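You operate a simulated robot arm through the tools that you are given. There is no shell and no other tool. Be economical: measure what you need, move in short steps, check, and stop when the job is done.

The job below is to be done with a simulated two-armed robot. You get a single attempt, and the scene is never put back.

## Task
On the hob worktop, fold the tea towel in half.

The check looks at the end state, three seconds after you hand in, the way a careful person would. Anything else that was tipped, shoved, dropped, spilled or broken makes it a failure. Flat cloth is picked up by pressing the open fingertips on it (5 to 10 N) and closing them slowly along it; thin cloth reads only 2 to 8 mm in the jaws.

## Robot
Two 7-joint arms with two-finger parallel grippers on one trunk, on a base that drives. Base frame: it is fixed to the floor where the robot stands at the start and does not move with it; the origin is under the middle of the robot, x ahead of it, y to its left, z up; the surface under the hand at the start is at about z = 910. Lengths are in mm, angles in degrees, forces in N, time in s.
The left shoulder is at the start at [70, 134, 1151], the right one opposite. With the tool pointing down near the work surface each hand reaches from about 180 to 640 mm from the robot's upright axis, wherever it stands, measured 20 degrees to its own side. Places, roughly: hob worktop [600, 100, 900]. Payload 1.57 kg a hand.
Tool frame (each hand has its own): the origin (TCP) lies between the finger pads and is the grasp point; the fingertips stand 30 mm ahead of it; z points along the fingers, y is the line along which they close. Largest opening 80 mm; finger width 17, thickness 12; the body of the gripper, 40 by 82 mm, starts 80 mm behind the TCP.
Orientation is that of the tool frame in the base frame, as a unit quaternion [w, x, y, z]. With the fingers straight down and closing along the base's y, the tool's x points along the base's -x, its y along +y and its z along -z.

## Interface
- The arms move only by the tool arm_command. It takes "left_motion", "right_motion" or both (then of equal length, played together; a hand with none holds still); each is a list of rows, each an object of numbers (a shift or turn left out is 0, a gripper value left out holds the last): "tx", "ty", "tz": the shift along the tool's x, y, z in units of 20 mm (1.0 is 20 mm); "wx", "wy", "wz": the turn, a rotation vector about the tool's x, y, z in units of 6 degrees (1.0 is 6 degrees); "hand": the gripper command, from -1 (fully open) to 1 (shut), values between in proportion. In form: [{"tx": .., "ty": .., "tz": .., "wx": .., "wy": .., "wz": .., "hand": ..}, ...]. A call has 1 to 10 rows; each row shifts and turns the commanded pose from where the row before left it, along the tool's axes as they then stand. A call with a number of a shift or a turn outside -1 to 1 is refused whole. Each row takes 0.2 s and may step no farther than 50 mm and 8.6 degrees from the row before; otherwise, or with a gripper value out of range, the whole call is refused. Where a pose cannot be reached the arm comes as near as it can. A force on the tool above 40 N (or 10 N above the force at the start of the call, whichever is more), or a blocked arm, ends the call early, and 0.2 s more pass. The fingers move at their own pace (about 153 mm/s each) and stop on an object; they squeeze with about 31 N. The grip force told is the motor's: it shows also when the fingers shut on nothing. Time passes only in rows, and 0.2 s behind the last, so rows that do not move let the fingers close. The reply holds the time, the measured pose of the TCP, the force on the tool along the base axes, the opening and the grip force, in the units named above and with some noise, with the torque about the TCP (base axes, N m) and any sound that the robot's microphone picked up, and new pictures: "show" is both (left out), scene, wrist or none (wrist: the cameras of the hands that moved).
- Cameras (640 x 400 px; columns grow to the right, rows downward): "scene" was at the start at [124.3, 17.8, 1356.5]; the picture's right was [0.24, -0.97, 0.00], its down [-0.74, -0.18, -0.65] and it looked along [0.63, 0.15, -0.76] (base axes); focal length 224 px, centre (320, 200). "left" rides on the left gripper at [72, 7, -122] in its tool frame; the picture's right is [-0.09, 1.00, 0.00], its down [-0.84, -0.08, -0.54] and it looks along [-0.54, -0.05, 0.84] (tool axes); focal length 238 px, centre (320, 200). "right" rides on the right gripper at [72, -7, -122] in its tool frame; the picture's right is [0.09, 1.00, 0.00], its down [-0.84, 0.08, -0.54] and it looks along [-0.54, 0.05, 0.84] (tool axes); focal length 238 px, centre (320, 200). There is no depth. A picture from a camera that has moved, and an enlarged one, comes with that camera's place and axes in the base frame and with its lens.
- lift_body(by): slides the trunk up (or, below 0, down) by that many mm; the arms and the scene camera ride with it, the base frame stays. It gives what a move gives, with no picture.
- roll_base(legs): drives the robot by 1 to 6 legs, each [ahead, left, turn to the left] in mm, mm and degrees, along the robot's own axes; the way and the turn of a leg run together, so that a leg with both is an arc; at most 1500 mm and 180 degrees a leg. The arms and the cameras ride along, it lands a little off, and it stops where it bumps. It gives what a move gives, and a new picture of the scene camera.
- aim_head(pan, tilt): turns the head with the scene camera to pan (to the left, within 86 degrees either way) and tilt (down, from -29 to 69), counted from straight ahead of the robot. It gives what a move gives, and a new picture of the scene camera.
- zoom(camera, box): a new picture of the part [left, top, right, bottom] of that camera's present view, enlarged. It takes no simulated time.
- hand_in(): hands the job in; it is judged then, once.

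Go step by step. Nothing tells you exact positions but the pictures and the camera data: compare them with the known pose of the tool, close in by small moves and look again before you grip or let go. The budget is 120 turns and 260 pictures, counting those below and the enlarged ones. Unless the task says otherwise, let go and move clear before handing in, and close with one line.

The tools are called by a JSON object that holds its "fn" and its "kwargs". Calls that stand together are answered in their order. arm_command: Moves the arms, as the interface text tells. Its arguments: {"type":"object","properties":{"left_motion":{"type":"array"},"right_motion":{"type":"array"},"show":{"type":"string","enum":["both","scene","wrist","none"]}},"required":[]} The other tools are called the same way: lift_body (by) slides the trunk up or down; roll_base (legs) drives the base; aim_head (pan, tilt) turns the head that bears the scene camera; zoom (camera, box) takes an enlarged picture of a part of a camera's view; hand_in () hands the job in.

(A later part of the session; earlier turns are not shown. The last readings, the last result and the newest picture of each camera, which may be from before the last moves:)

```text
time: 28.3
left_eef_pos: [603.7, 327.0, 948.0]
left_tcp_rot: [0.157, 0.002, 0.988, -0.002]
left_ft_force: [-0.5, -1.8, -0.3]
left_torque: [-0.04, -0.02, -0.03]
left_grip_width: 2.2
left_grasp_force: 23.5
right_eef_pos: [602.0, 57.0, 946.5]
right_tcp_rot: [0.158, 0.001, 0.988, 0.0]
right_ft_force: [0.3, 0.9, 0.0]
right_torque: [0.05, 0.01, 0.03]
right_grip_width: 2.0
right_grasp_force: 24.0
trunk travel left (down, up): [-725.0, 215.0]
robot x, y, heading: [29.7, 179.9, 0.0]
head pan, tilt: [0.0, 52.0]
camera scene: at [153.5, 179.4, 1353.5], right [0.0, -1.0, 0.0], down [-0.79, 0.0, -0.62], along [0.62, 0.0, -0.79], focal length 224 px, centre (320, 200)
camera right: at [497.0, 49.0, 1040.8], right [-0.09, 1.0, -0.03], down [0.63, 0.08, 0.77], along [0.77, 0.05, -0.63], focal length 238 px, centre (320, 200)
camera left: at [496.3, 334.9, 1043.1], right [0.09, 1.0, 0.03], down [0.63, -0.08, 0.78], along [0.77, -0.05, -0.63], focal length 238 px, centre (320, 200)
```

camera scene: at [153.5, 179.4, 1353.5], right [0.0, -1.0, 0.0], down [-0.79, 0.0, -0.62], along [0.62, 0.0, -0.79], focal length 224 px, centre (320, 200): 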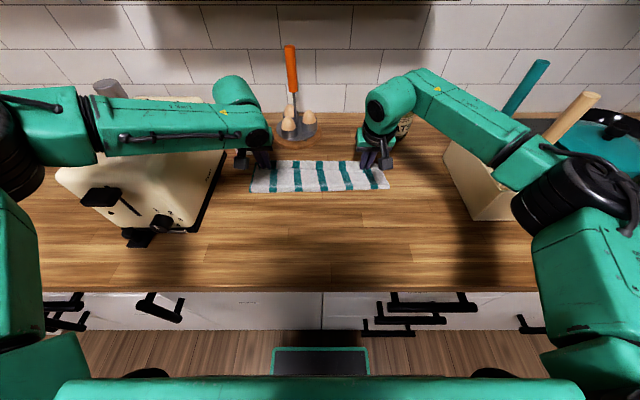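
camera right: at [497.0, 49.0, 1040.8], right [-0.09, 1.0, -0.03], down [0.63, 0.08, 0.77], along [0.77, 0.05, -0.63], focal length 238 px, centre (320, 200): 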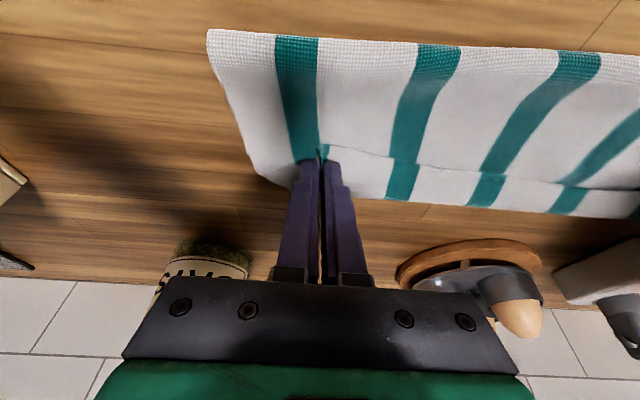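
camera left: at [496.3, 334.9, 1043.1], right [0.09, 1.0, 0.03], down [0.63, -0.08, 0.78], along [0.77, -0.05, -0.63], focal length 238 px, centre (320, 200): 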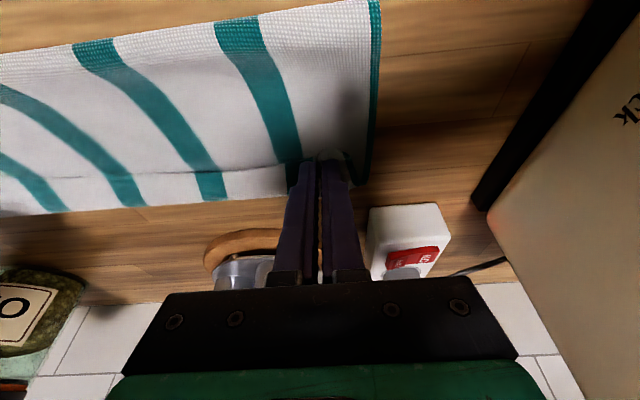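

The whole towel slid along with the hands, leaving about 30 mm between the layers. I'll lift the held edge so it no longer drags and then reach forward in the air.

{"fn": "arm_command", "kwargs": {"left_motion": [{"tx": -0.2, "tz": -0.6}, {"tx": -0.2, "tz": -0.6}, {"tx": -0.15, "tz": -0.5}, {"tx": -0.5, "tz": 0.16}, {"tx": -0.5, "tz": 0.16}, {"tx": -0.5, "tz": 0.16}, {}], "right_motion": [{"tx": -0.2, "tz": -0.6}, {"tx": -0.2, "tz": -0.6}, {"tx": -0.15, "tz": -0.5}, {"tx": -0.5, "tz": 0.16}, {"tx": -0.5, "tz": 0.16}, {"tx": -0.5, "tz": 0.16}, {}]}}

```text
time: 29.9
left_eef_pos: [623.4, 335.0, 987.9]
left_tcp_rot: [0.158, 0.002, 0.987, -0.002]
left_ft_force: [0.3, -10.1, -0.2]
left_torque: [-0.27, 0.03, -0.15]
left_grip_width: 2.2
left_grasp_force: 23.5
left hand out of reach, approached as far as the arm can: row 5, 6
right_eef_pos: [633.4, 57.0, 982.0]
right_tcp_rot: [0.156, -0.001, 0.988, 0.001]
right_ft_force: [-0.9, 8.6, 0.4]
right_torque: [0.3, 0.01, 0.06]
right_grip_width: 2.0
right_grasp_force: 23.2
trunk travel left (down, up): [-725.0, 215.0]
robot x, y, heading: [29.7, 179.2, -0.2]
head pan, tilt: [0.0, 52.0]
camera scene: at [153.9, 179.3, 1353.5], right [0.0, -1.0, 0.0], down [-0.79, 0.0, -0.62], along [0.62, 0.0, -0.79], focal length 224 px, centre (320, 200)
camera right: at [528.5, 49.5, 1076.4], right [-0.09, 1.0, -0.03], down [0.63, 0.08, 0.77], along [0.77, 0.05, -0.63], focal length 238 px, centre (320, 200)
camera left: at [516.4, 342.5, 1082.3], right [0.09, 1.0, 0.03], down [0.63, -0.08, 0.78], along [0.78, -0.05, -0.63], focal length 238 px, centre (320, 200)
```

scene: 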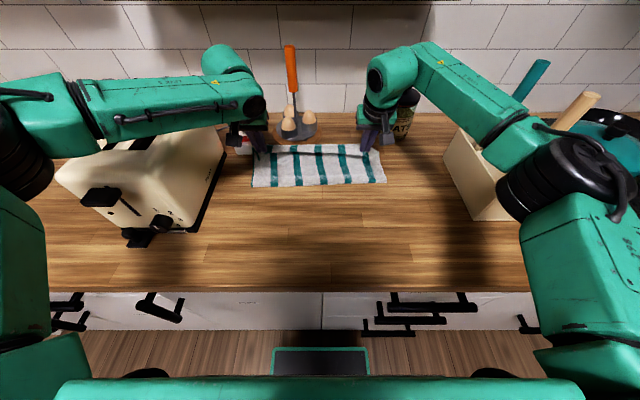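
right: 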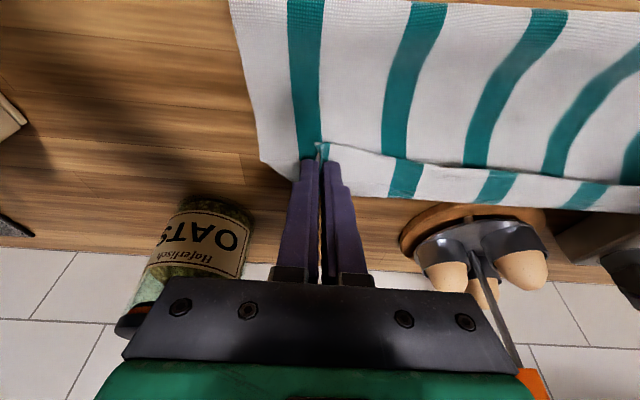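
left: 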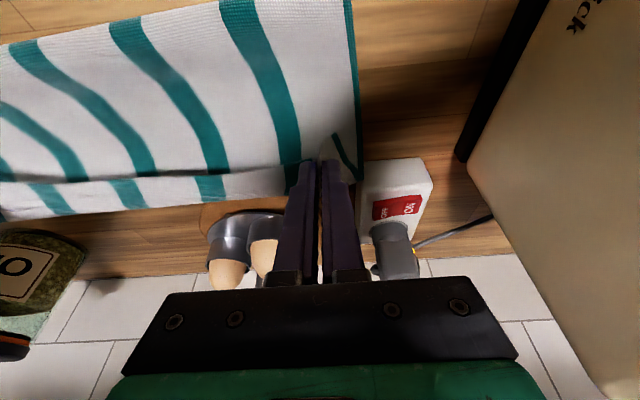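

The strip beyond the held edge is puzzling, because it keeps pace with the hands. I'll zoom in before doing more.

{"fn": "zoom", "kwargs": {"camera": "scene", "box": [230, 110, 410, 222]}}

{"fn": "zoom", "kwargs": {"camera": "right", "box": [220, 80, 640, 300]}}

```text
3.56 times, centred on (320, 166) of scene
camera zoom: at [153.9, 179.3, 1353.5], right [0.0, -1.0, 0.0], down [-0.79, 0.0, -0.62], along [0.62, 0.0, -0.79], focal length 796 px, centre (320, 321)
```

zoom: 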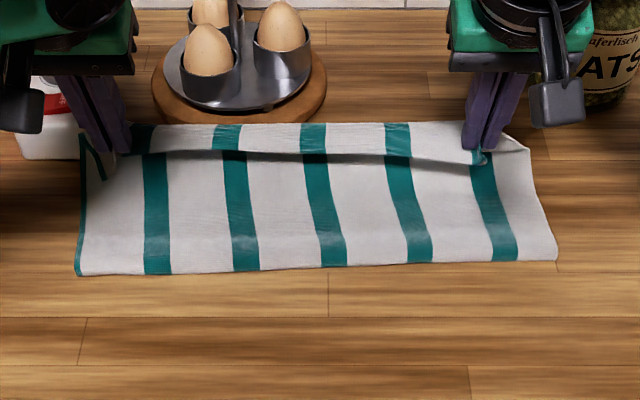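

```text
1.52 times, centred on (430, 190) of right
camera zoom: at [528.5, 49.5, 1076.4], right [-0.09, 1.0, -0.03], down [0.63, 0.08, 0.77], along [0.77, 0.05, -0.63], focal length 363 px, centre (152, 215)
```

zoom: 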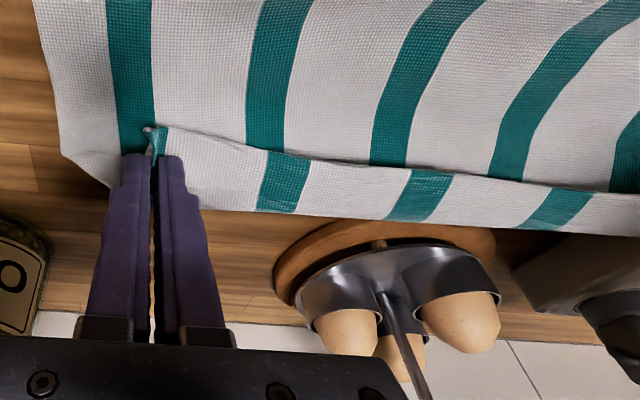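

Now it is clear: the strip is the held hem turned back on itself, pointing towards me. The bottom layer's far edge (x≈595) is hidden beneath, so I've overshot. I'll back off about 60 mm so the top ridge ends just short of the bottom edge.

{"fn": "arm_command", "kwargs": {"left_motion": [{"tx": 0.5, "tz": -0.16, "ty": -0.2}, {"tx": 0.5, "tz": -0.16, "ty": -0.2}, {"tx": 0.5, "tz": -0.16}, {"tx": 0.5, "tz": -0.16}, {"tx": 0.5, "tz": -0.16}, {}], "right_motion": [{"tx": 0.57, "tz": -0.19}, {"tx": 0.57, "tz": -0.19}, {"tx": 0.57, "tz": -0.19}, {"tx": 0.57, "tz": -0.19}, {"tx": 0.57, "tz": -0.19}, {}]}}

{"fn": "zoom", "kwargs": {"camera": "scene", "box": [230, 110, 410, 222]}}

```text
time: 31.3
left_eef_pos: [569.9, 327.4, 986.8]
left_tcp_rot: [0.157, 0.0, 0.988, -0.001]
left_ft_force: [0.1, -1.4, 0.2]
left_torque: [-0.04, 0.01, -0.04]
left_grip_width: 2.0
left_grasp_force: 23.5
right_eef_pos: [573.3, 56.7, 983.0]
right_tcp_rot: [0.156, 0.001, 0.988, 0.0]
right_ft_force: [0.4, 0.5, -0.3]
right_torque: [0.0, 0.02, 0.0]
right_grip_width: 2.0
right_grasp_force: 23.8
trunk travel left (down, up): [-725.0, 215.0]
robot x, y, heading: [34.7, 179.1, -0.1]
head pan, tilt: [0.0, 52.0]
camera scene: at [154.2, 179.5, 1353.4], right [0.0, -1.0, 0.0], down [-0.79, 0.0, -0.62], along [0.62, 0.0, -0.79], focal length 224 px, centre (320, 200)
camera right: at [469.4, 49.5, 1076.8], right [-0.09, 1.0, -0.03], down [0.63, 0.08, 0.77], along [0.77, 0.05, -0.63], focal length 238 px, centre (320, 200)
camera left: at [463.6, 334.4, 1081.1], right [0.09, 1.0, 0.03], down [0.63, -0.08, 0.78], along [0.77, -0.05, -0.63], focal length 238 px, centre (320, 200)
```

scene: 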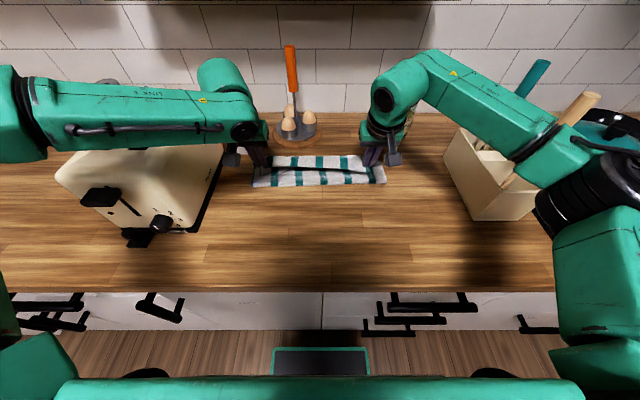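
right: 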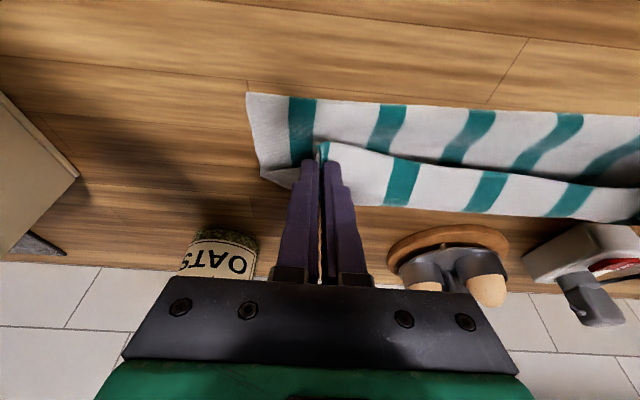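
left: 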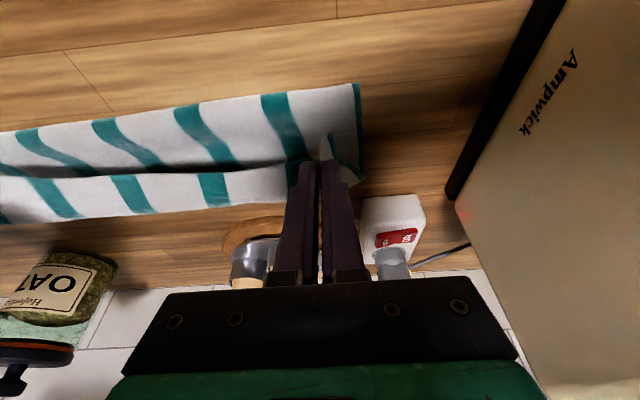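

```text
3.56 times, centred on (320, 166) of scene
camera zoom: at [154.2, 179.5, 1353.4], right [0.0, -1.0, 0.0], down [-0.79, 0.0, -0.62], along [0.62, 0.0, -0.79], focal length 796 px, centre (320, 321)
```

zoom: 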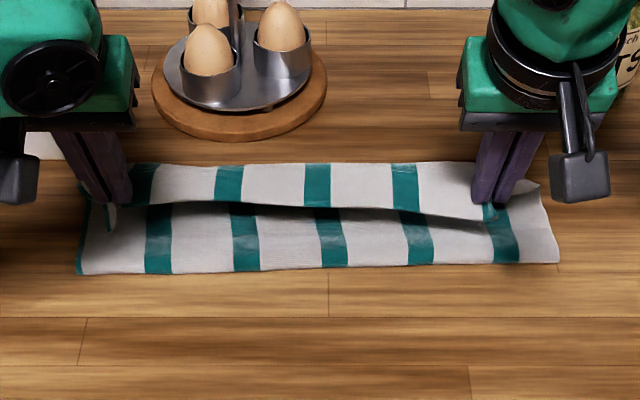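

The crease has also been dragged forward to x≈554 and the hem roll grew. The cleanest fix is to unfold: I'll carry the held edge back towards me, pull the towel flat and redo the fold gripping closer to the edge.

{"fn": "arm_command", "kwargs": {"left_motion": [{"wy": 1, "tz": -0.7, "tx": 0.2}, {"wy": 1, "tz": -0.7, "tx": 0.2}, {"wy": 1, "tz": -0.7, "tx": 0.3}, {"tx": 0.9}, {"tx": 0.9}, {"tx": 0.9}, {"tx": 0.9}, {"tx": 0.9}, {"tx": 0.9, "tz": 0.2}, {"tx": 0.9, "tz": 0.2}], "right_motion": [{"wy": 1, "tz": -0.7, "tx": 0.2}, {"wy": 1, "tz": -0.7, "tx": 0.2}, {"wy": 1, "tz": -0.7, "tx": 0.3}, {"tx": 0.9}, {"tx": 0.9}, {"tx": 0.9}, {"tx": 0.9}, {"tx": 0.9}, {"tx": 0.9, "tz": 0.2}, {"tx": 0.9, "tz": 0.2}], "show": "scene"}}

```text
time: 33.5
left_eef_pos: [418.9, 326.6, 1016.7]
left_tcp_rot: [0.001, 0.0, 1.0, -0.001]
left_ft_force: [-0.4, -1.0, -0.4]
left_torque: [-0.06, 0.0, -0.05]
left_grip_width: 2.1
left_grasp_force: 23.7
right_eef_pos: [422.5, 56.8, 1013.2]
right_tcp_rot: [0.001, 0.0, 1.0, 0.0]
right_ft_force: [-0.7, 1.3, 0.1]
right_torque: [0.07, 0.02, 0.01]
right_grip_width: 2.1
right_grasp_force: 23.7
trunk travel left (down, up): [-725.0, 215.0]
robot x, y, heading: [30.5, 179.2, -0.3]
head pan, tilt: [0.0, 52.0]
camera scene: at [152.1, 179.3, 1353.7], right [0.0, -1.0, 0.0], down [-0.79, 0.0, -0.62], along [0.62, 0.0, -0.79], focal length 224 px, centre (320, 200)
```

scene: 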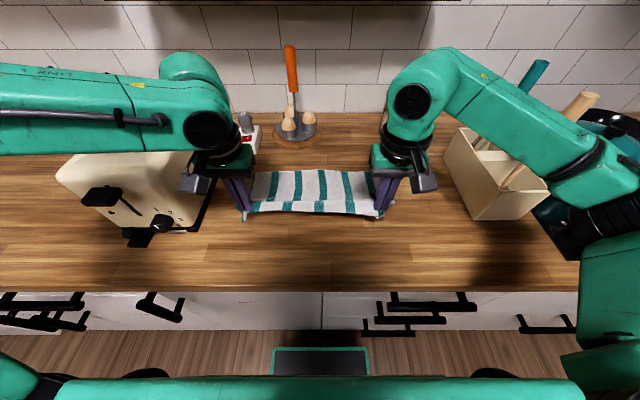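

It unfolds nicely, with the far edge at x≈607. I'll lower and pull it flat.

{"fn": "arm_command", "kwargs": {"left_motion": [{"tx": 0.5, "tz": 0.7}, {"tx": 0.6, "tz": 0.7}, {"tx": 0.7, "tz": 0.7}, {"tx": 0.7, "tz": 0.7}, {"tx": 0.7, "tz": 0.6}, {"tx": 0.5, "tz": 0.1}, {"tx": 0.4}, {}], "right_motion": [{"tx": 0.5, "tz": 0.65}, {"tx": 0.6, "tz": 0.65}, {"tx": 0.7, "tz": 0.65}, {"tx": 0.7, "tz": 0.65}, {"tx": 0.7, "tz": 0.6}, {"tx": 0.5, "tz": 0.1}, {"tx": 0.4}, {}]}}

```text
time: 35.3
left_eef_pos: [366.2, 326.5, 953.3]
left_tcp_rot: [0.001, 0.001, 1.0, -0.002]
left_ft_force: [0.0, -2.4, -0.6]
left_torque: [-0.07, 0.02, -0.01]
left_grip_width: 2.0
left_grasp_force: 24.0
left hand out of reach, approached as far as the arm can: row 5, 6, 7
right_eef_pos: [343.4, 56.9, 947.7]
right_tcp_rot: [-0.001, 0.0, 1.0, 0.0]
right_ft_force: [0.1, 2.7, -0.7]
right_torque: [0.07, 0.0, 0.02]
right_grip_width: 2.0
right_grasp_force: 23.0
trunk travel left (down, up): [-725.0, 215.0]
robot x, y, heading: [29.0, 182.6, -0.3]
head pan, tilt: [0.0, 52.0]
camera scene: at [153.8, 179.3, 1353.5], right [0.0, -1.0, 0.0], down [-0.79, 0.0, -0.62], along [0.62, 0.0, -0.79], focal length 224 px, centre (320, 200)
camera right: at [271.9, 49.7, 1069.3], right [-0.09, 1.0, 0.0], down [0.84, 0.08, 0.54], along [0.54, 0.05, -0.84], focal length 238 px, centre (320, 200)
camera left: at [293.1, 334.0, 1076.1], right [0.09, 1.0, 0.0], down [0.84, -0.08, 0.54], along [0.54, -0.05, -0.84], focal length 238 px, centre (320, 200)
```

scene: 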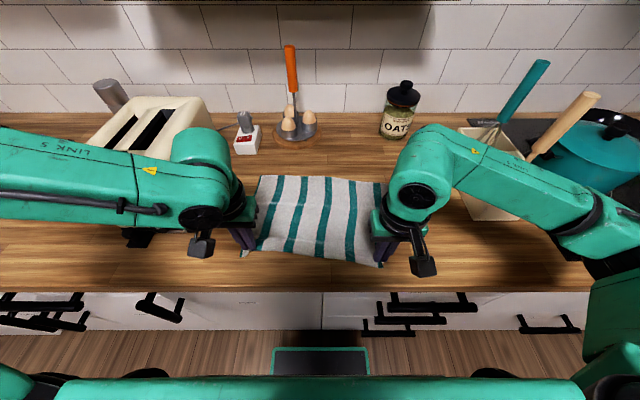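
right: 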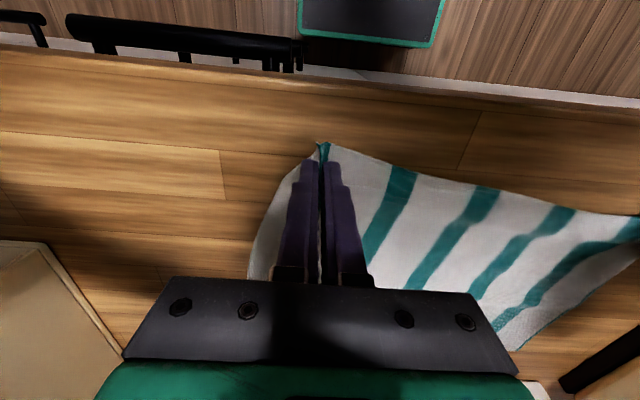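
left: 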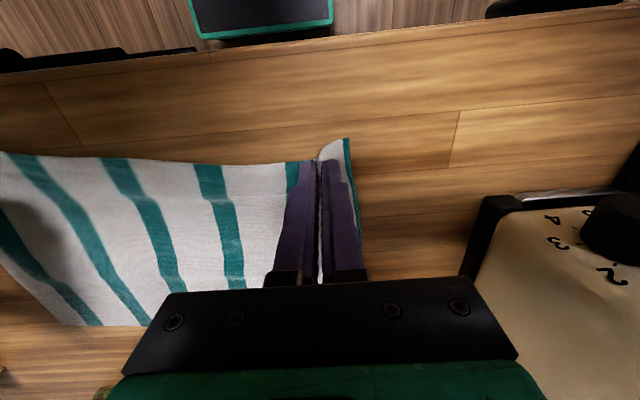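

The left arm is at its near limit, so the towel is a bit skewed. I'll level the right hand with it and back the base off 25 mm to pull the towel straight.

{"fn": "arm_command", "kwargs": {"left_motion": [{"tz": 0.25}, {}, {}], "right_motion": [{"tx": -0.6}, {"tx": -0.5}, {}], "show": "none"}}

{"fn": "roll_base", "kwargs": {"legs": [[-30, 0, 0]]}}

```text
time: 36.1
left_eef_pos: [365.4, 327.0, 949.4]
left_tcp_rot: [0.002, 0.001, 1.0, 0.0]
left_ft_force: [0.2, -1.7, 0.9]
left_torque: [-0.07, 0.05, -0.01]
left_grip_width: 2.1
left_grasp_force: 24.0
right_eef_pos: [364.8, 57.2, 948.0]
right_tcp_rot: [0.001, 0.001, 1.0, 0.0]
right_ft_force: [0.5, 1.5, 0.5]
right_torque: [0.07, -0.02, 0.02]
right_grip_width: 1.8
right_grasp_force: 24.0
trunk travel left (down, up): [-725.0, 215.0]
robot x, y, heading: [29.7, 183.1, -0.1]
head pan, tilt: [0.0, 52.0]
```

```text
time: 36.9
left_eef_pos: [339.3, 326.3, 947.9]
left_tcp_rot: [-0.001, 0.001, 1.0, -0.001]
left_ft_force: [-0.3, -1.1, 0.0]
left_torque: [-0.05, 0.01, -0.01]
left_grip_width: 2.3
left_grasp_force: 24.2
right_eef_pos: [338.8, 58.0, 945.6]
right_tcp_rot: [-0.002, 0.001, 1.0, 0.0]
right_ft_force: [0.2, 1.1, 0.4]
right_torque: [0.04, -0.04, 0.02]
right_grip_width: 2.3
right_grasp_force: 23.7
trunk travel left (down, up): [-725.0, 215.0]
robot x, y, heading: [3.1, 182.6, 0.1]
head pan, tilt: [0.0, 52.0]
camera scene: at [128.9, 179.5, 1352.9], right [0.0, -1.0, 0.0], down [-0.79, 0.0, -0.61], along [0.61, 0.0, -0.79], focal length 224 px, centre (320, 200)
```

scene: 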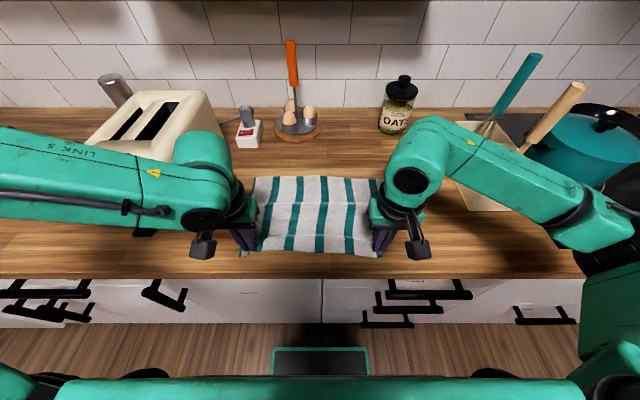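

The towel is nearly flat again, lying between about x 327 and 555. I'll let go, lift and inspect, then regrip right at the edge.

{"fn": "arm_command", "kwargs": {"left_motion": [{"tz": 0.2}, {"hand": 0.25}, {}, {"tz": -0.7, "tx": 0.2}, {"tz": -0.7, "tx": 0.2}, {}], "right_motion": [{"tz": 0.1}, {"hand": 0.25}, {}, {"tz": -0.7, "tx": 0.2}, {"tz": -0.7, "tx": 0.2}, {}]}}

```text
time: 38.3
left_eef_pos: [329.1, 326.6, 972.7]
left_tcp_rot: [0.001, 0.001, 1.0, 0.0]
left_ft_force: [0.4, 0.5, -0.1]
left_torque: [-0.01, -0.02, -0.01]
left_grip_width: 29.9
left_grasp_force: 0.0
right_eef_pos: [327.2, 57.3, 972.7]
right_tcp_rot: [0.0, 0.0, 1.0, 0.0]
right_ft_force: [0.4, 0.2, 0.4]
right_torque: [-0.02, 0.02, 0.01]
right_grip_width: 30.0
right_grasp_force: 0.0
trunk travel left (down, up): [-725.0, 215.0]
robot x, y, heading: [4.0, 179.1, -0.3]
head pan, tilt: [0.0, 52.0]
camera scene: at [124.3, 179.7, 1353.4], right [0.0, -1.0, 0.0], down [-0.79, 0.0, -0.62], along [0.62, 0.0, -0.79], focal length 224 px, centre (320, 200)
camera right: at [256.1, 49.5, 1095.5], right [-0.09, 1.0, 0.0], down [0.84, 0.08, 0.54], along [0.54, 0.05, -0.84], focal length 238 px, centre (320, 200)
camera left: at [256.5, 334.3, 1095.9], right [0.09, 1.0, 0.0], down [0.84, -0.08, 0.54], along [0.54, -0.05, -0.84], focal length 238 px, centre (320, 200)
```

scene: 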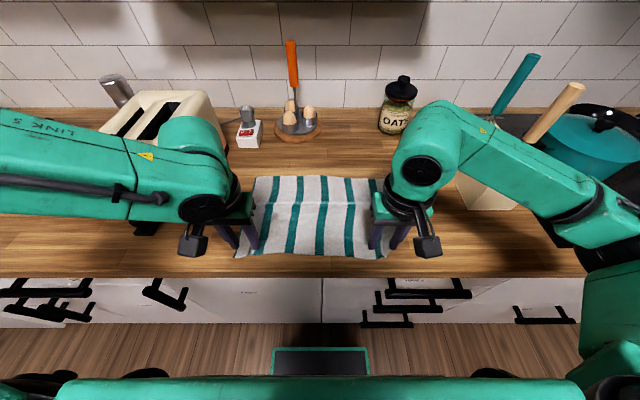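
right: 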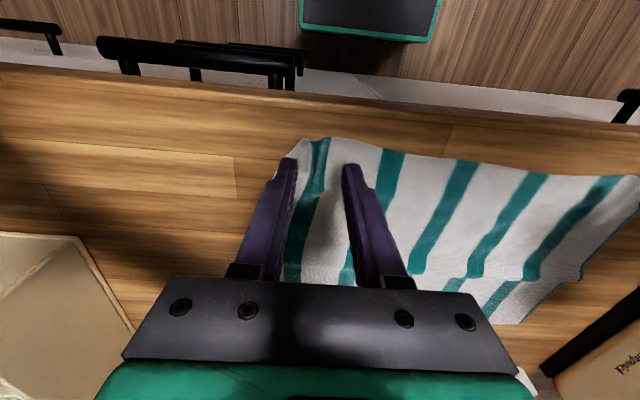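
left: 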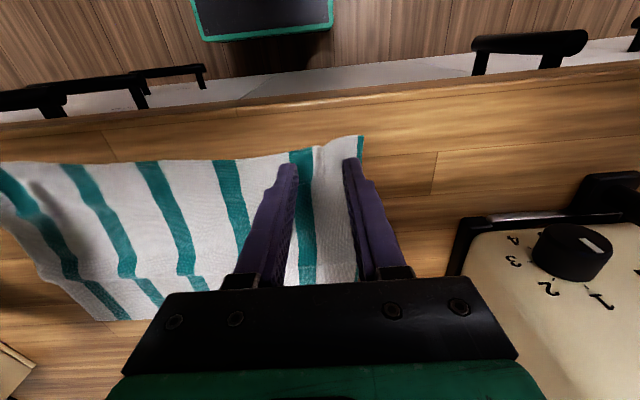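

{"fn": "arm_command", "kwargs": {"left_motion": [{"tz": -1, "ty": 0.2}, {"tz": -1}, {"tz": -1}, {"tz": -1}, {"tz": -1}], "right_motion": [{"tz": -1}, {"tz": -1}, {"tz": -1}, {"tz": -1}, {"tz": -1}], "show": "none"}}

{"fn": "zoom", "kwargs": {"camera": "scene", "box": [220, 155, 420, 280]}}

{"fn": "zoom", "kwargs": {"camera": "right", "box": [0, 0, 640, 400]}}

```text
time: 39.5
left_eef_pos: [327.3, 331.4, 1073.1]
left_tcp_rot: [0.002, 0.001, 1.0, -0.001]
left_ft_force: [1.2, -0.7, 0.4]
left_torque: [0.02, 0.03, 0.01]
left_grip_width: 29.9
left_grasp_force: 0.0
right_eef_pos: [326.0, 57.0, 1073.7]
right_tcp_rot: [0.0, 0.001, 1.0, 0.0]
right_ft_force: [0.6, -0.4, -0.5]
right_torque: [-0.02, 0.0, 0.02]
right_grip_width: 30.3
right_grasp_force: 0.1
trunk travel left (down, up): [-725.0, 215.0]
robot x, y, heading: [1.7, 183.4, -0.2]
head pan, tilt: [0.0, 52.0]
```

```text
3.20 times, centred on (320, 218) of scene
camera zoom: at [123.2, 179.5, 1353.5], right [0.0, -1.0, 0.0], down [-0.79, 0.0, -0.62], along [0.62, 0.0, -0.79], focal length 717 px, centre (320, 144)
```

zoom: 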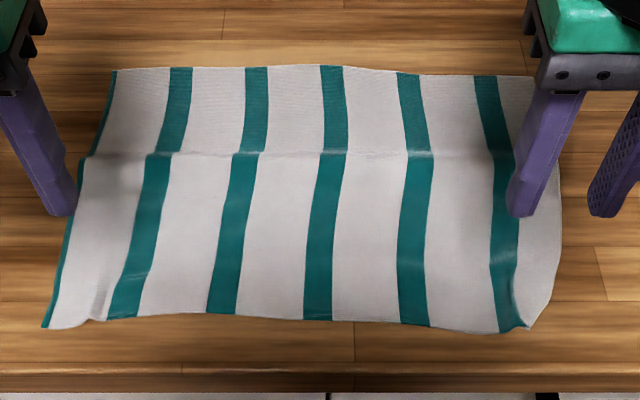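

```text
1.00 times, centred on (320, 200) of right (not enlarged: the box is as wide or as high as the picture)
camera zoom: at [254.6, 49.7, 1195.9], right [-0.09, 1.0, 0.0], down [0.84, 0.08, 0.54], along [0.54, 0.05, -0.84], focal length 238 px, centre (320, 200)
```

zoom: 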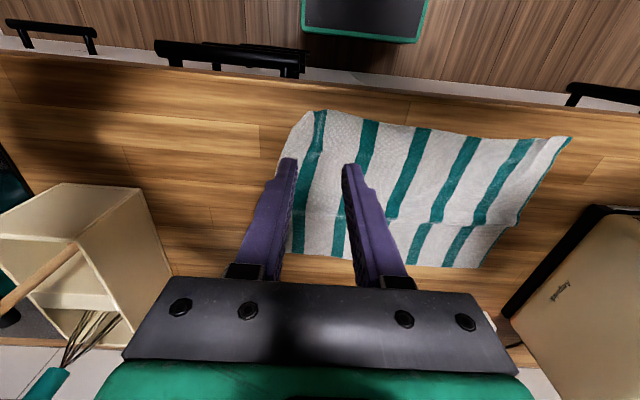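

The towel is flat again at x 317–546, with a small ridge across the middle. I'll back the base off a bit for near reach and position the tips only about 5 mm inside the near edge.

{"fn": "roll_base", "kwargs": {"legs": [[-35, 0, 0]]}}

{"fn": "arm_command", "kwargs": {"left_motion": [{"tx": -0.5, "tz": 1, "ty": -0.15}, {"tx": -0.5, "tz": 1}, {"tx": -0.5, "tz": 1}, {"tz": 1}, {"tz": 1}, {"tz": 0.9}, {}], "right_motion": [{"tx": -0.5, "tz": 1, "ty": 0.25}, {"tx": -0.5, "tz": 1}, {"tx": -0.5, "tz": 1}, {"tz": 1}, {"tz": 1}, {"tz": 0.9}, {}]}}

```text
time: 40.4
left_eef_pos: [297.8, 332.5, 1070.7]
left_tcp_rot: [-0.002, 0.0, 1.0, -0.001]
left_ft_force: [0.3, 0.8, 0.2]
left_torque: [-0.03, 0.08, 0.03]
left_grip_width: 30.0
left_grasp_force: 0.0
right_eef_pos: [297.1, 57.7, 1072.0]
right_tcp_rot: [-0.003, 0.0, 1.0, 0.0]
right_ft_force: [-0.4, 0.0, -0.8]
right_torque: [0.0, 0.04, -0.03]
right_grip_width: 29.8
right_grasp_force: 0.0
trunk travel left (down, up): [-725.0, 215.0]
robot x, y, heading: [-38.9, 180.2, -0.0]
head pan, tilt: [0.0, 52.0]
camera scene: at [95.6, 179.6, 1352.8], right [0.0, -1.0, 0.0], down [-0.79, 0.0, -0.61], along [0.61, 0.0, -0.79], focal length 224 px, centre (320, 200)
```

scene: 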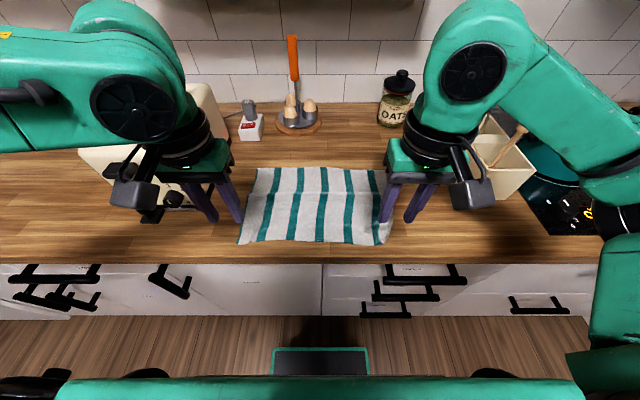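

```text
time: 42.0
left_eef_pos: [323.0, 329.4, 954.0]
left_tcp_rot: [0.001, 0.0, 1.0, -0.001]
left_ft_force: [-0.1, -0.5, -0.2]
left_torque: [-0.01, 0.0, -0.01]
left_grip_width: 29.9
left_grasp_force: 0.1
right_eef_pos: [323.0, 62.7, 954.5]
right_tcp_rot: [0.0, 0.001, 1.0, 0.001]
right_ft_force: [-0.2, -0.1, 0.2]
right_torque: [-0.01, 0.02, -0.01]
right_grip_width: 30.2
right_grasp_force: 0.0
trunk travel left (down, up): [-725.0, 215.0]
robot x, y, heading: [-33.0, 181.8, -0.1]
head pan, tilt: [0.0, 52.0]
camera scene: at [89.5, 179.7, 1353.5], right [0.0, -1.0, 0.0], down [-0.79, 0.0, -0.62], along [0.62, 0.0, -0.79], focal length 224 px, centre (320, 200)
camera right: at [251.5, 54.7, 1076.7], right [-0.09, 1.0, 0.0], down [0.84, 0.08, 0.54], along [0.54, 0.05, -0.84], focal length 238 px, centre (320, 200)
camera left: at [250.7, 336.6, 1077.3], right [0.09, 1.0, 0.0], down [0.84, -0.08, 0.54], along [0.54, -0.05, -0.84], focal length 238 px, centre (320, 200)
```

scene: 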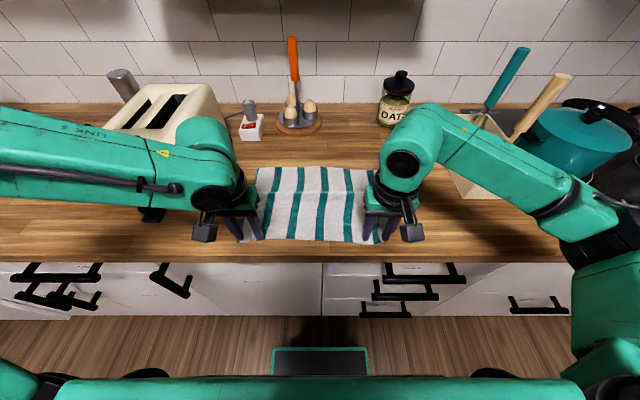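
right: 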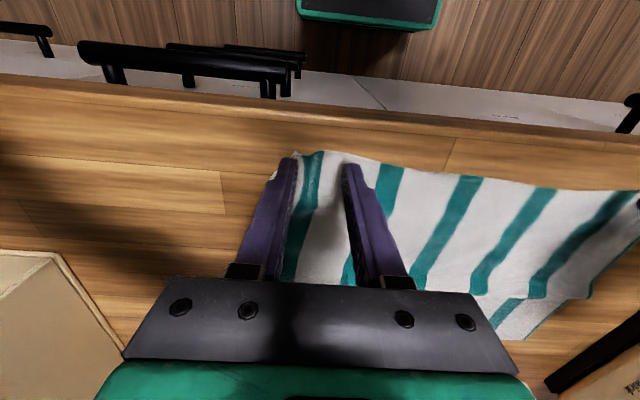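
left: 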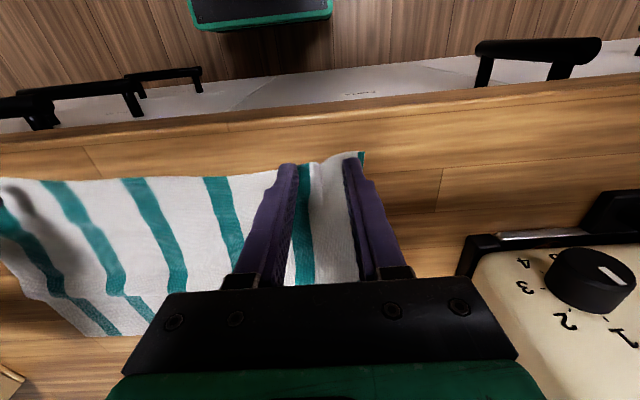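

The near edge is at x≈317 on the right and ≈322 on the left. I'll make small corrections and press down.

{"fn": "arm_command", "kwargs": {"left_motion": [{"tx": -0.2, "tz": 0.2, "ty": -0.1}, {"tz": 0.2}, {"tz": 0.1}, {}, {}], "right_motion": [{"ty": 0.25, "tz": 0.2}, {"tz": 0.2}, {"tz": 0.15}, {}, {}], "show": "none"}}

```text
time: 43.2
left_eef_pos: [327.2, 327.1, 945.2]
left_tcp_rot: [0.001, 0.0, 1.0, -0.001]
left_ft_force: [-0.2, -0.1, -0.1]
left_torque: [0.01, 0.02, 0.01]
left_grip_width: 30.1
left_grasp_force: 0.0
right_eef_pos: [322.0, 67.7, 944.8]
right_tcp_rot: [-0.001, 0.001, 1.0, 0.0]
right_ft_force: [-0.4, 0.0, 0.2]
right_torque: [-0.05, -0.01, -0.02]
right_grip_width: 29.9
right_grasp_force: 0.0
trunk travel left (down, up): [-725.0, 215.0]
robot x, y, heading: [-34.9, 180.5, -0.1]
head pan, tilt: [0.0, 52.0]
```

{"fn": "arm_command", "kwargs": {"left_motion": [{"tz": 0.15}, {"tz": 0.05}, {}], "right_motion": [{"tz": 0.15}, {"tz": 0.03}, {}], "show": "none"}}

```text
time: 44.0
left_eef_pos: [327.3, 328.1, 942.1]
left_tcp_rot: [0.003, -0.001, 1.0, -0.001]
left_ft_force: [1.1, -0.7, 4.2]
left_torque: [0.05, -0.06, -0.03]
left_grip_width: 30.0
left_grasp_force: 0.0
right_eef_pos: [321.6, 67.3, 942.6]
right_tcp_rot: [0.002, 0.001, 1.0, 0.0]
right_ft_force: [3.7, -1.7, 20.8]
right_torque: [-0.48, -0.17, 0.1]
right_grip_width: 30.8
right_grasp_force: 0.3
trunk travel left (down, up): [-725.0, 215.0]
robot x, y, heading: [-32.6, 182.9, 0.2]
head pan, tilt: [0.0, 52.0]
```

{"fn": "arm_command", "kwargs": {"left_motion": [{"tz": 0.04}, {}, {}], "right_motion": [{"tz": -0.04}, {}, {}], "show": "none"}}

```text
time: 44.8
left_eef_pos: [325.9, 327.6, 940.8]
left_tcp_rot: [0.003, -0.001, 1.0, -0.001]
left_ft_force: [1.8, 1.4, 16.7]
left_torque: [0.29, -0.06, -0.04]
left_grip_width: 30.2
left_grasp_force: 0.5
right_eef_pos: [320.5, 67.4, 941.6]
right_tcp_rot: [0.001, 0.0, 1.0, 0.001]
right_ft_force: [3.5, -0.2, 15.1]
right_torque: [-0.37, -0.17, 0.08]
right_grip_width: 30.5
right_grasp_force: 0.2
trunk travel left (down, up): [-725.0, 215.0]
robot x, y, heading: [-37.5, 182.8, 0.1]
head pan, tilt: [0.0, 52.0]
```

{"fn": "arm_command", "kwargs": {"left_motion": [{"hand": 0.33, "tz": -0.01}, {"hand": 0.41}, {"hand": 0.49}, {"hand": 0.57}, {"hand": 0.65}, {"hand": 0.73}, {"hand": 0.81}, {"hand": 0.9}, {"hand": 1}, {"hand": 1}], "right_motion": [{"hand": 0.33, "tz": -0.01}, {"hand": 0.41}, {"hand": 0.49}, {"hand": 0.57}, {"hand": 0.65}, {"hand": 0.73}, {"hand": 0.81}, {"hand": 0.9}, {"hand": 1}, {"hand": 1}], "show": "wrist"}}

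```text
time: 47.0
left_eef_pos: [324.6, 326.1, 942.2]
left_tcp_rot: [0.003, -0.001, 1.0, 0.0]
left_ft_force: [0.5, -1.9, 16.8]
left_torque: [0.03, -0.04, -0.04]
left_grip_width: 2.3
left_grasp_force: 23.9
right_eef_pos: [318.9, 67.7, 942.7]
right_tcp_rot: [0.001, 0.001, 1.0, 0.0]
right_ft_force: [-0.6, -0.1, 12.2]
right_torque: [-0.1, 0.01, 0.07]
right_grip_width: 0.0
right_grasp_force: 21.2
trunk travel left (down, up): [-725.0, 215.0]
robot x, y, heading: [-38.0, 181.6, 0.0]
head pan, tilt: [0.0, 52.0]
camera right: at [248.2, 59.5, 1064.3], right [-0.09, 1.0, 0.0], down [0.84, 0.08, 0.54], along [0.54, 0.05, -0.84], focal length 238 px, centre (320, 200)
camera left: at [252.1, 333.9, 1063.5], right [0.09, 1.0, 0.0], down [0.83, -0.08, 0.55], along [0.54, -0.05, -0.84], focal length 238 px, centre (320, 200)
```

right: 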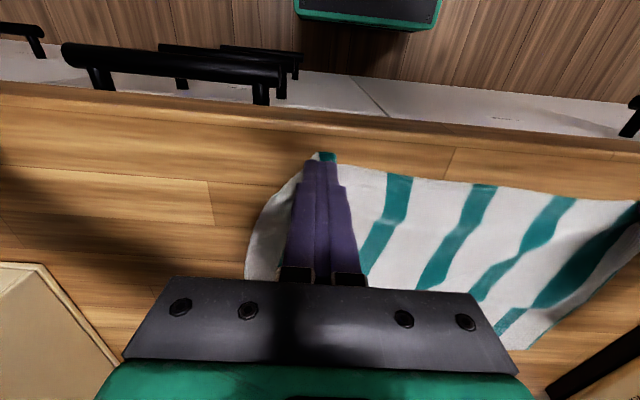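
left: 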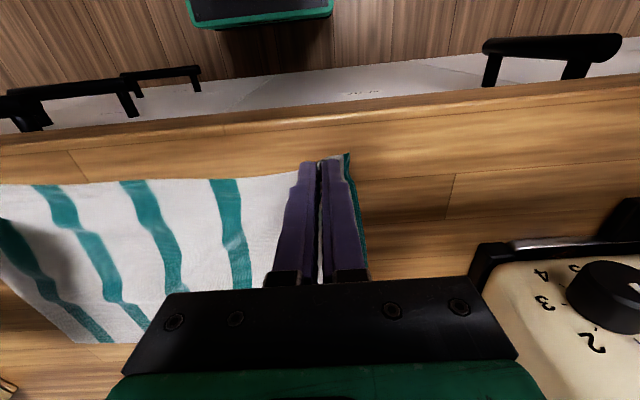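

The left has it, but the right closed on nothing. I'll reopen the right and go about 6 mm further in.

{"fn": "arm_command", "kwargs": {"right_motion": [{"tz": -0.5}, {"hand": 0.2, "tx": -0.35}, {"hand": 0.2}, {"tz": 0.25}, {"tz": 0.2}, {}, {}], "show": "wrist"}}

```text
time: 48.6
left_eef_pos: [324.9, 327.2, 941.4]
left_tcp_rot: [0.003, 0.0, 1.0, 0.0]
left_ft_force: [-2.3, 0.9, 22.5]
left_torque: [0.08, 0.06, 0.01]
left_grip_width: 2.5
left_grasp_force: 23.8
right_eef_pos: [327.4, 66.1, 944.0]
right_tcp_rot: [0.001, 0.001, 1.0, 0.0]
right_ft_force: [0.5, 0.7, 0.3]
right_torque: [0.01, -0.01, 0.04]
right_grip_width: 32.2
right_grasp_force: 0.1
trunk travel left (down, up): [-725.0, 215.0]
robot x, y, heading: [-32.1, 180.4, -0.0]
head pan, tilt: [0.0, 52.0]
camera right: at [255.4, 59.4, 1065.6], right [-0.09, 1.0, 0.0], down [0.84, 0.08, 0.54], along [0.54, 0.05, -0.84], focal length 238 px, centre (320, 200)
```

right: 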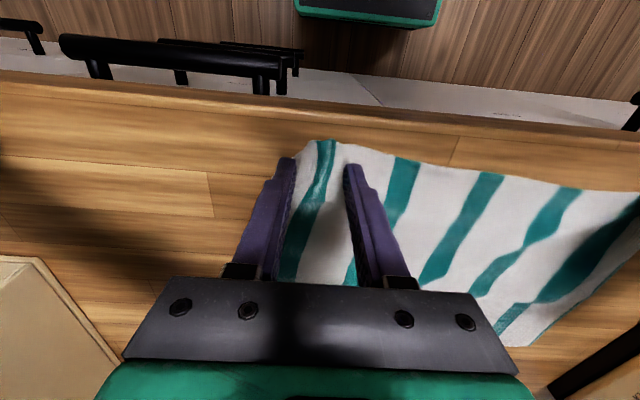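

{"fn": "arm_command", "kwargs": {"left_motion": [{"tz": -0.05}, {}, {}, {}, {}], "right_motion": [{"tx": 0.25, "ty": 0.3}, {"tz": 0.15}, {"tz": 0.05}, {}, {}], "show": "none"}}

```text
time: 49.8
left_eef_pos: [323.5, 327.2, 942.0]
left_tcp_rot: [0.004, 0.0, 1.0, 0.0]
left_ft_force: [-0.6, -0.1, -0.7]
left_torque: [0.05, 0.03, 0.02]
left_grip_width: 2.4
left_grasp_force: 23.8
right_eef_pos: [322.2, 73.0, 941.6]
right_tcp_rot: [0.003, 0.001, 1.0, 0.001]
right_ft_force: [1.7, -3.5, 34.8]
right_torque: [-0.48, -0.03, 0.05]
right_grip_width: 32.8
right_grasp_force: 0.3
trunk travel left (down, up): [-725.0, 215.0]
robot x, y, heading: [-34.0, 182.6, 0.1]
head pan, tilt: [0.0, 52.0]
```

{"fn": "arm_command", "kwargs": {"right_motion": [{"tz": -0.1}, {}, {}], "show": "none"}}

```text
time: 50.6
left_eef_pos: [324.8, 326.3, 941.1]
left_tcp_rot: [0.003, 0.0, 1.0, -0.001]
left_ft_force: [-1.0, 0.2, 1.8]
left_torque: [0.01, 0.04, 0.02]
left_grip_width: 2.5
left_grasp_force: 24.0
right_eef_pos: [322.6, 73.2, 940.2]
right_tcp_rot: [0.001, 0.001, 1.0, 0.0]
right_ft_force: [1.2, -2.4, 19.9]
right_torque: [-0.33, -0.02, 0.04]
right_grip_width: 32.9
right_grasp_force: 0.4
trunk travel left (down, up): [-725.0, 215.0]
robot x, y, heading: [-36.1, 177.4, 0.2]
head pan, tilt: [0.0, 52.0]
```

{"fn": "arm_command", "kwargs": {"right_motion": [{"hand": 0.3, "tz": -0.03}, {"hand": 0.4}, {"hand": 0.49}, {"hand": 0.57}, {"hand": 0.65}, {"hand": 0.73}, {"hand": 0.81}, {"hand": 0.9}, {"hand": 1}, {"hand": 1}], "show": "wrist"}}

```text
time: 52.8
left_eef_pos: [326.0, 326.3, 940.6]
left_tcp_rot: [0.001, 0.0, 1.0, 0.0]
left_ft_force: [-0.9, -0.5, 4.4]
left_torque: [-0.03, 0.07, 0.01]
left_grip_width: 2.4
left_grasp_force: 23.9
right_eef_pos: [321.9, 74.1, 941.9]
right_tcp_rot: [0.0, 0.001, 1.0, 0.001]
right_ft_force: [0.6, 1.8, 9.2]
right_torque: [0.02, 0.0, 0.01]
right_grip_width: 2.8
right_grasp_force: 24.0
trunk travel left (down, up): [-725.0, 215.0]
robot x, y, heading: [-33.0, 181.0, -0.4]
head pan, tilt: [0.0, 52.0]
camera right: at [251.7, 66.0, 1063.7], right [-0.09, 1.0, 0.0], down [0.84, 0.08, 0.54], along [0.54, 0.05, -0.84], focal length 238 px, centre (320, 200)
```

right: 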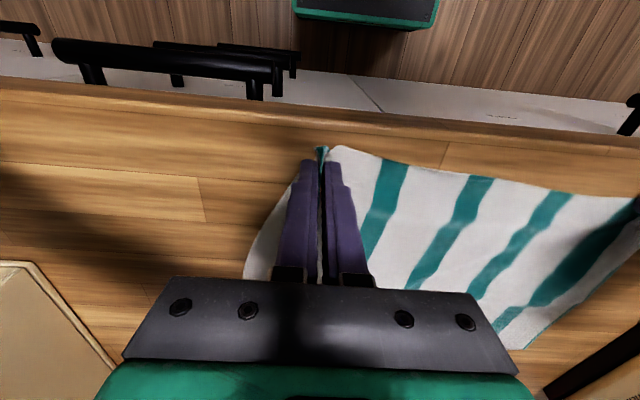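

Both grips now hold close to the edge. I'll carry it up and over in one smooth arc to above the middle.

{"fn": "arm_command", "kwargs": {"left_motion": [{"tz": -0.5}, {"tz": -0.6, "tx": -0.1}, {"tz": -0.7, "tx": -0.3}, {"tz": -0.75, "tx": -0.5}, {"tz": -0.7, "tx": -0.7}, {"tz": -0.6, "tx": -0.8}, {"tz": -0.45, "tx": -0.8}, {"tz": -0.3, "tx": -0.8}, {"tz": -0.2, "tx": -0.8}, {"tz": -0.1, "tx": -0.7}], "right_motion": [{"tz": -0.5}, {"tz": -0.6, "tx": -0.1, "ty": -0.05}, {"tz": -0.7, "tx": -0.3, "ty": -0.05}, {"tz": -0.75, "tx": -0.5, "ty": -0.05}, {"tz": -0.7, "tx": -0.7, "ty": -0.05}, {"tz": -0.6, "tx": -0.8, "ty": -0.05}, {"tz": -0.45, "tx": -0.8, "ty": -0.05}, {"tz": -0.3, "tx": -0.8, "ty": -0.05}, {"tz": -0.2, "tx": -0.8, "ty": -0.05}, {"tz": -0.1, "tx": -0.8}]}}

```text
time: 55.0
left_eef_pos: [439.0, 326.5, 1038.0]
left_tcp_rot: [0.0, 0.001, 1.0, -0.001]
left_ft_force: [-0.8, -9.2, -0.5]
left_torque: [-0.28, 0.04, -0.08]
left_grip_width: 2.5
left_grasp_force: 23.8
right_eef_pos: [436.8, 66.2, 1039.2]
right_tcp_rot: [-0.001, 0.0, 1.0, 0.001]
right_ft_force: [0.3, 10.8, -0.1]
right_torque: [0.3, -0.01, -0.01]
right_grip_width: 2.5
right_grasp_force: 24.2
trunk travel left (down, up): [-725.0, 215.0]
robot x, y, heading: [-35.7, 185.7, -0.1]
head pan, tilt: [0.0, 52.0]
camera scene: at [91.0, 180.2, 1353.3], right [0.0, -1.0, 0.0], down [-0.79, 0.0, -0.61], along [0.61, 0.0, -0.79], focal length 224 px, centre (320, 200)
camera right: at [367.2, 58.6, 1161.0], right [-0.09, 1.0, 0.0], down [0.84, 0.08, 0.54], along [0.54, 0.05, -0.84], focal length 238 px, centre (320, 200)
camera left: at [367.4, 334.3, 1160.7], right [0.09, 1.0, 0.0], down [0.84, -0.08, 0.54], along [0.54, -0.05, -0.84], focal length 238 px, centre (320, 200)
```

scene: 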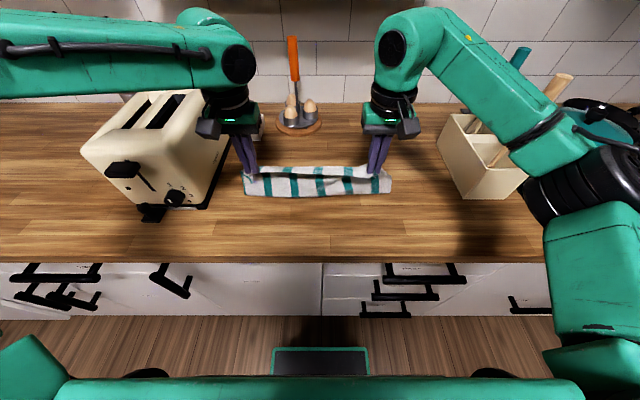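
right: 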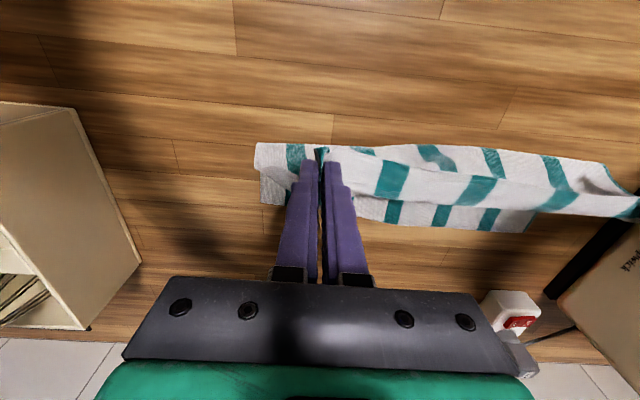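
left: 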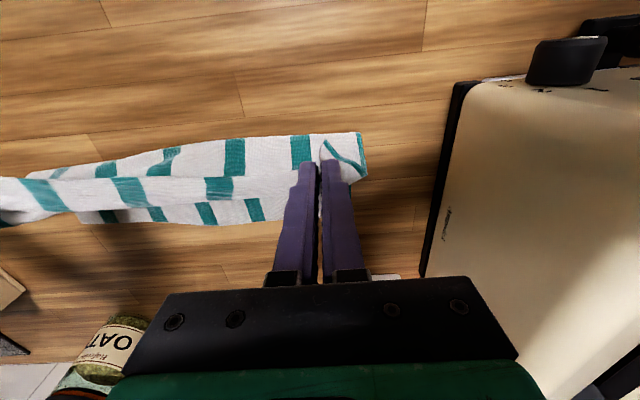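

The bottom far edge is at x≈555 and still in place. I'll drive the base forward 55 so the left arm stays in reach; this carries the edge forward as well.

{"fn": "arm_command", "kwargs": {"right_motion": [{"ty": 0.15}, {}], "show": "none"}}

{"fn": "roll_base", "kwargs": {"legs": [[60, 0, 0]]}}

```text
time: 55.6
left_eef_pos: [438.6, 326.7, 1038.2]
left_tcp_rot: [0.0, 0.0, 1.0, -0.001]
left_ft_force: [-0.3, -5.8, -0.6]
left_torque: [-0.2, 0.03, -0.07]
left_grip_width: 2.3
left_grasp_force: 24.0
right_eef_pos: [436.5, 69.2, 1040.3]
right_tcp_rot: [0.0, 0.0, 1.0, 0.0]
right_ft_force: [0.7, 6.6, -0.7]
right_torque: [0.21, 0.01, -0.01]
right_grip_width: 2.2
right_grasp_force: 23.7
trunk travel left (down, up): [-725.0, 215.0]
robot x, y, heading: [-32.4, 181.3, -0.3]
head pan, tilt: [0.0, 52.0]
```

```text
time: 56.6
left_eef_pos: [494.9, 325.7, 1040.4]
left_tcp_rot: [0.003, 0.001, 1.0, 0.0]
left_ft_force: [-0.3, -6.1, -0.5]
left_torque: [-0.15, -0.02, -0.05]
left_grip_width: 2.4
left_grasp_force: 23.6
right_eef_pos: [492.0, 67.9, 1042.5]
right_tcp_rot: [0.002, 0.001, 1.0, 0.001]
right_ft_force: [0.1, 6.9, -0.7]
right_torque: [0.18, -0.02, -0.08]
right_grip_width: 2.6
right_grasp_force: 24.2
trunk travel left (down, up): [-725.0, 215.0]
robot x, y, heading: [25.4, 181.4, 0.1]
head pan, tilt: [0.0, 52.0]
camera scene: at [145.1, 179.4, 1354.0], right [0.0, -1.0, 0.0], down [-0.79, 0.0, -0.62], along [0.62, 0.0, -0.79], focal length 224 px, centre (320, 200)
```

scene: 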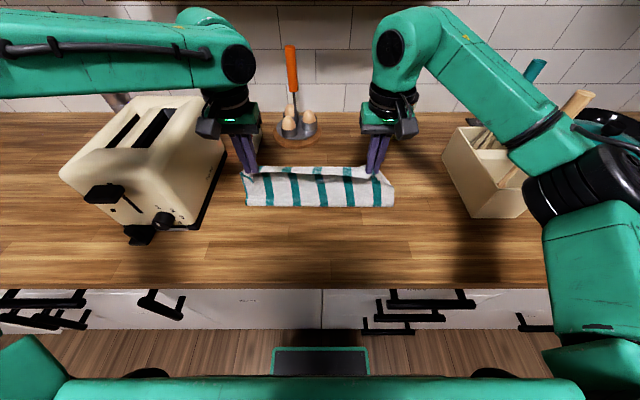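

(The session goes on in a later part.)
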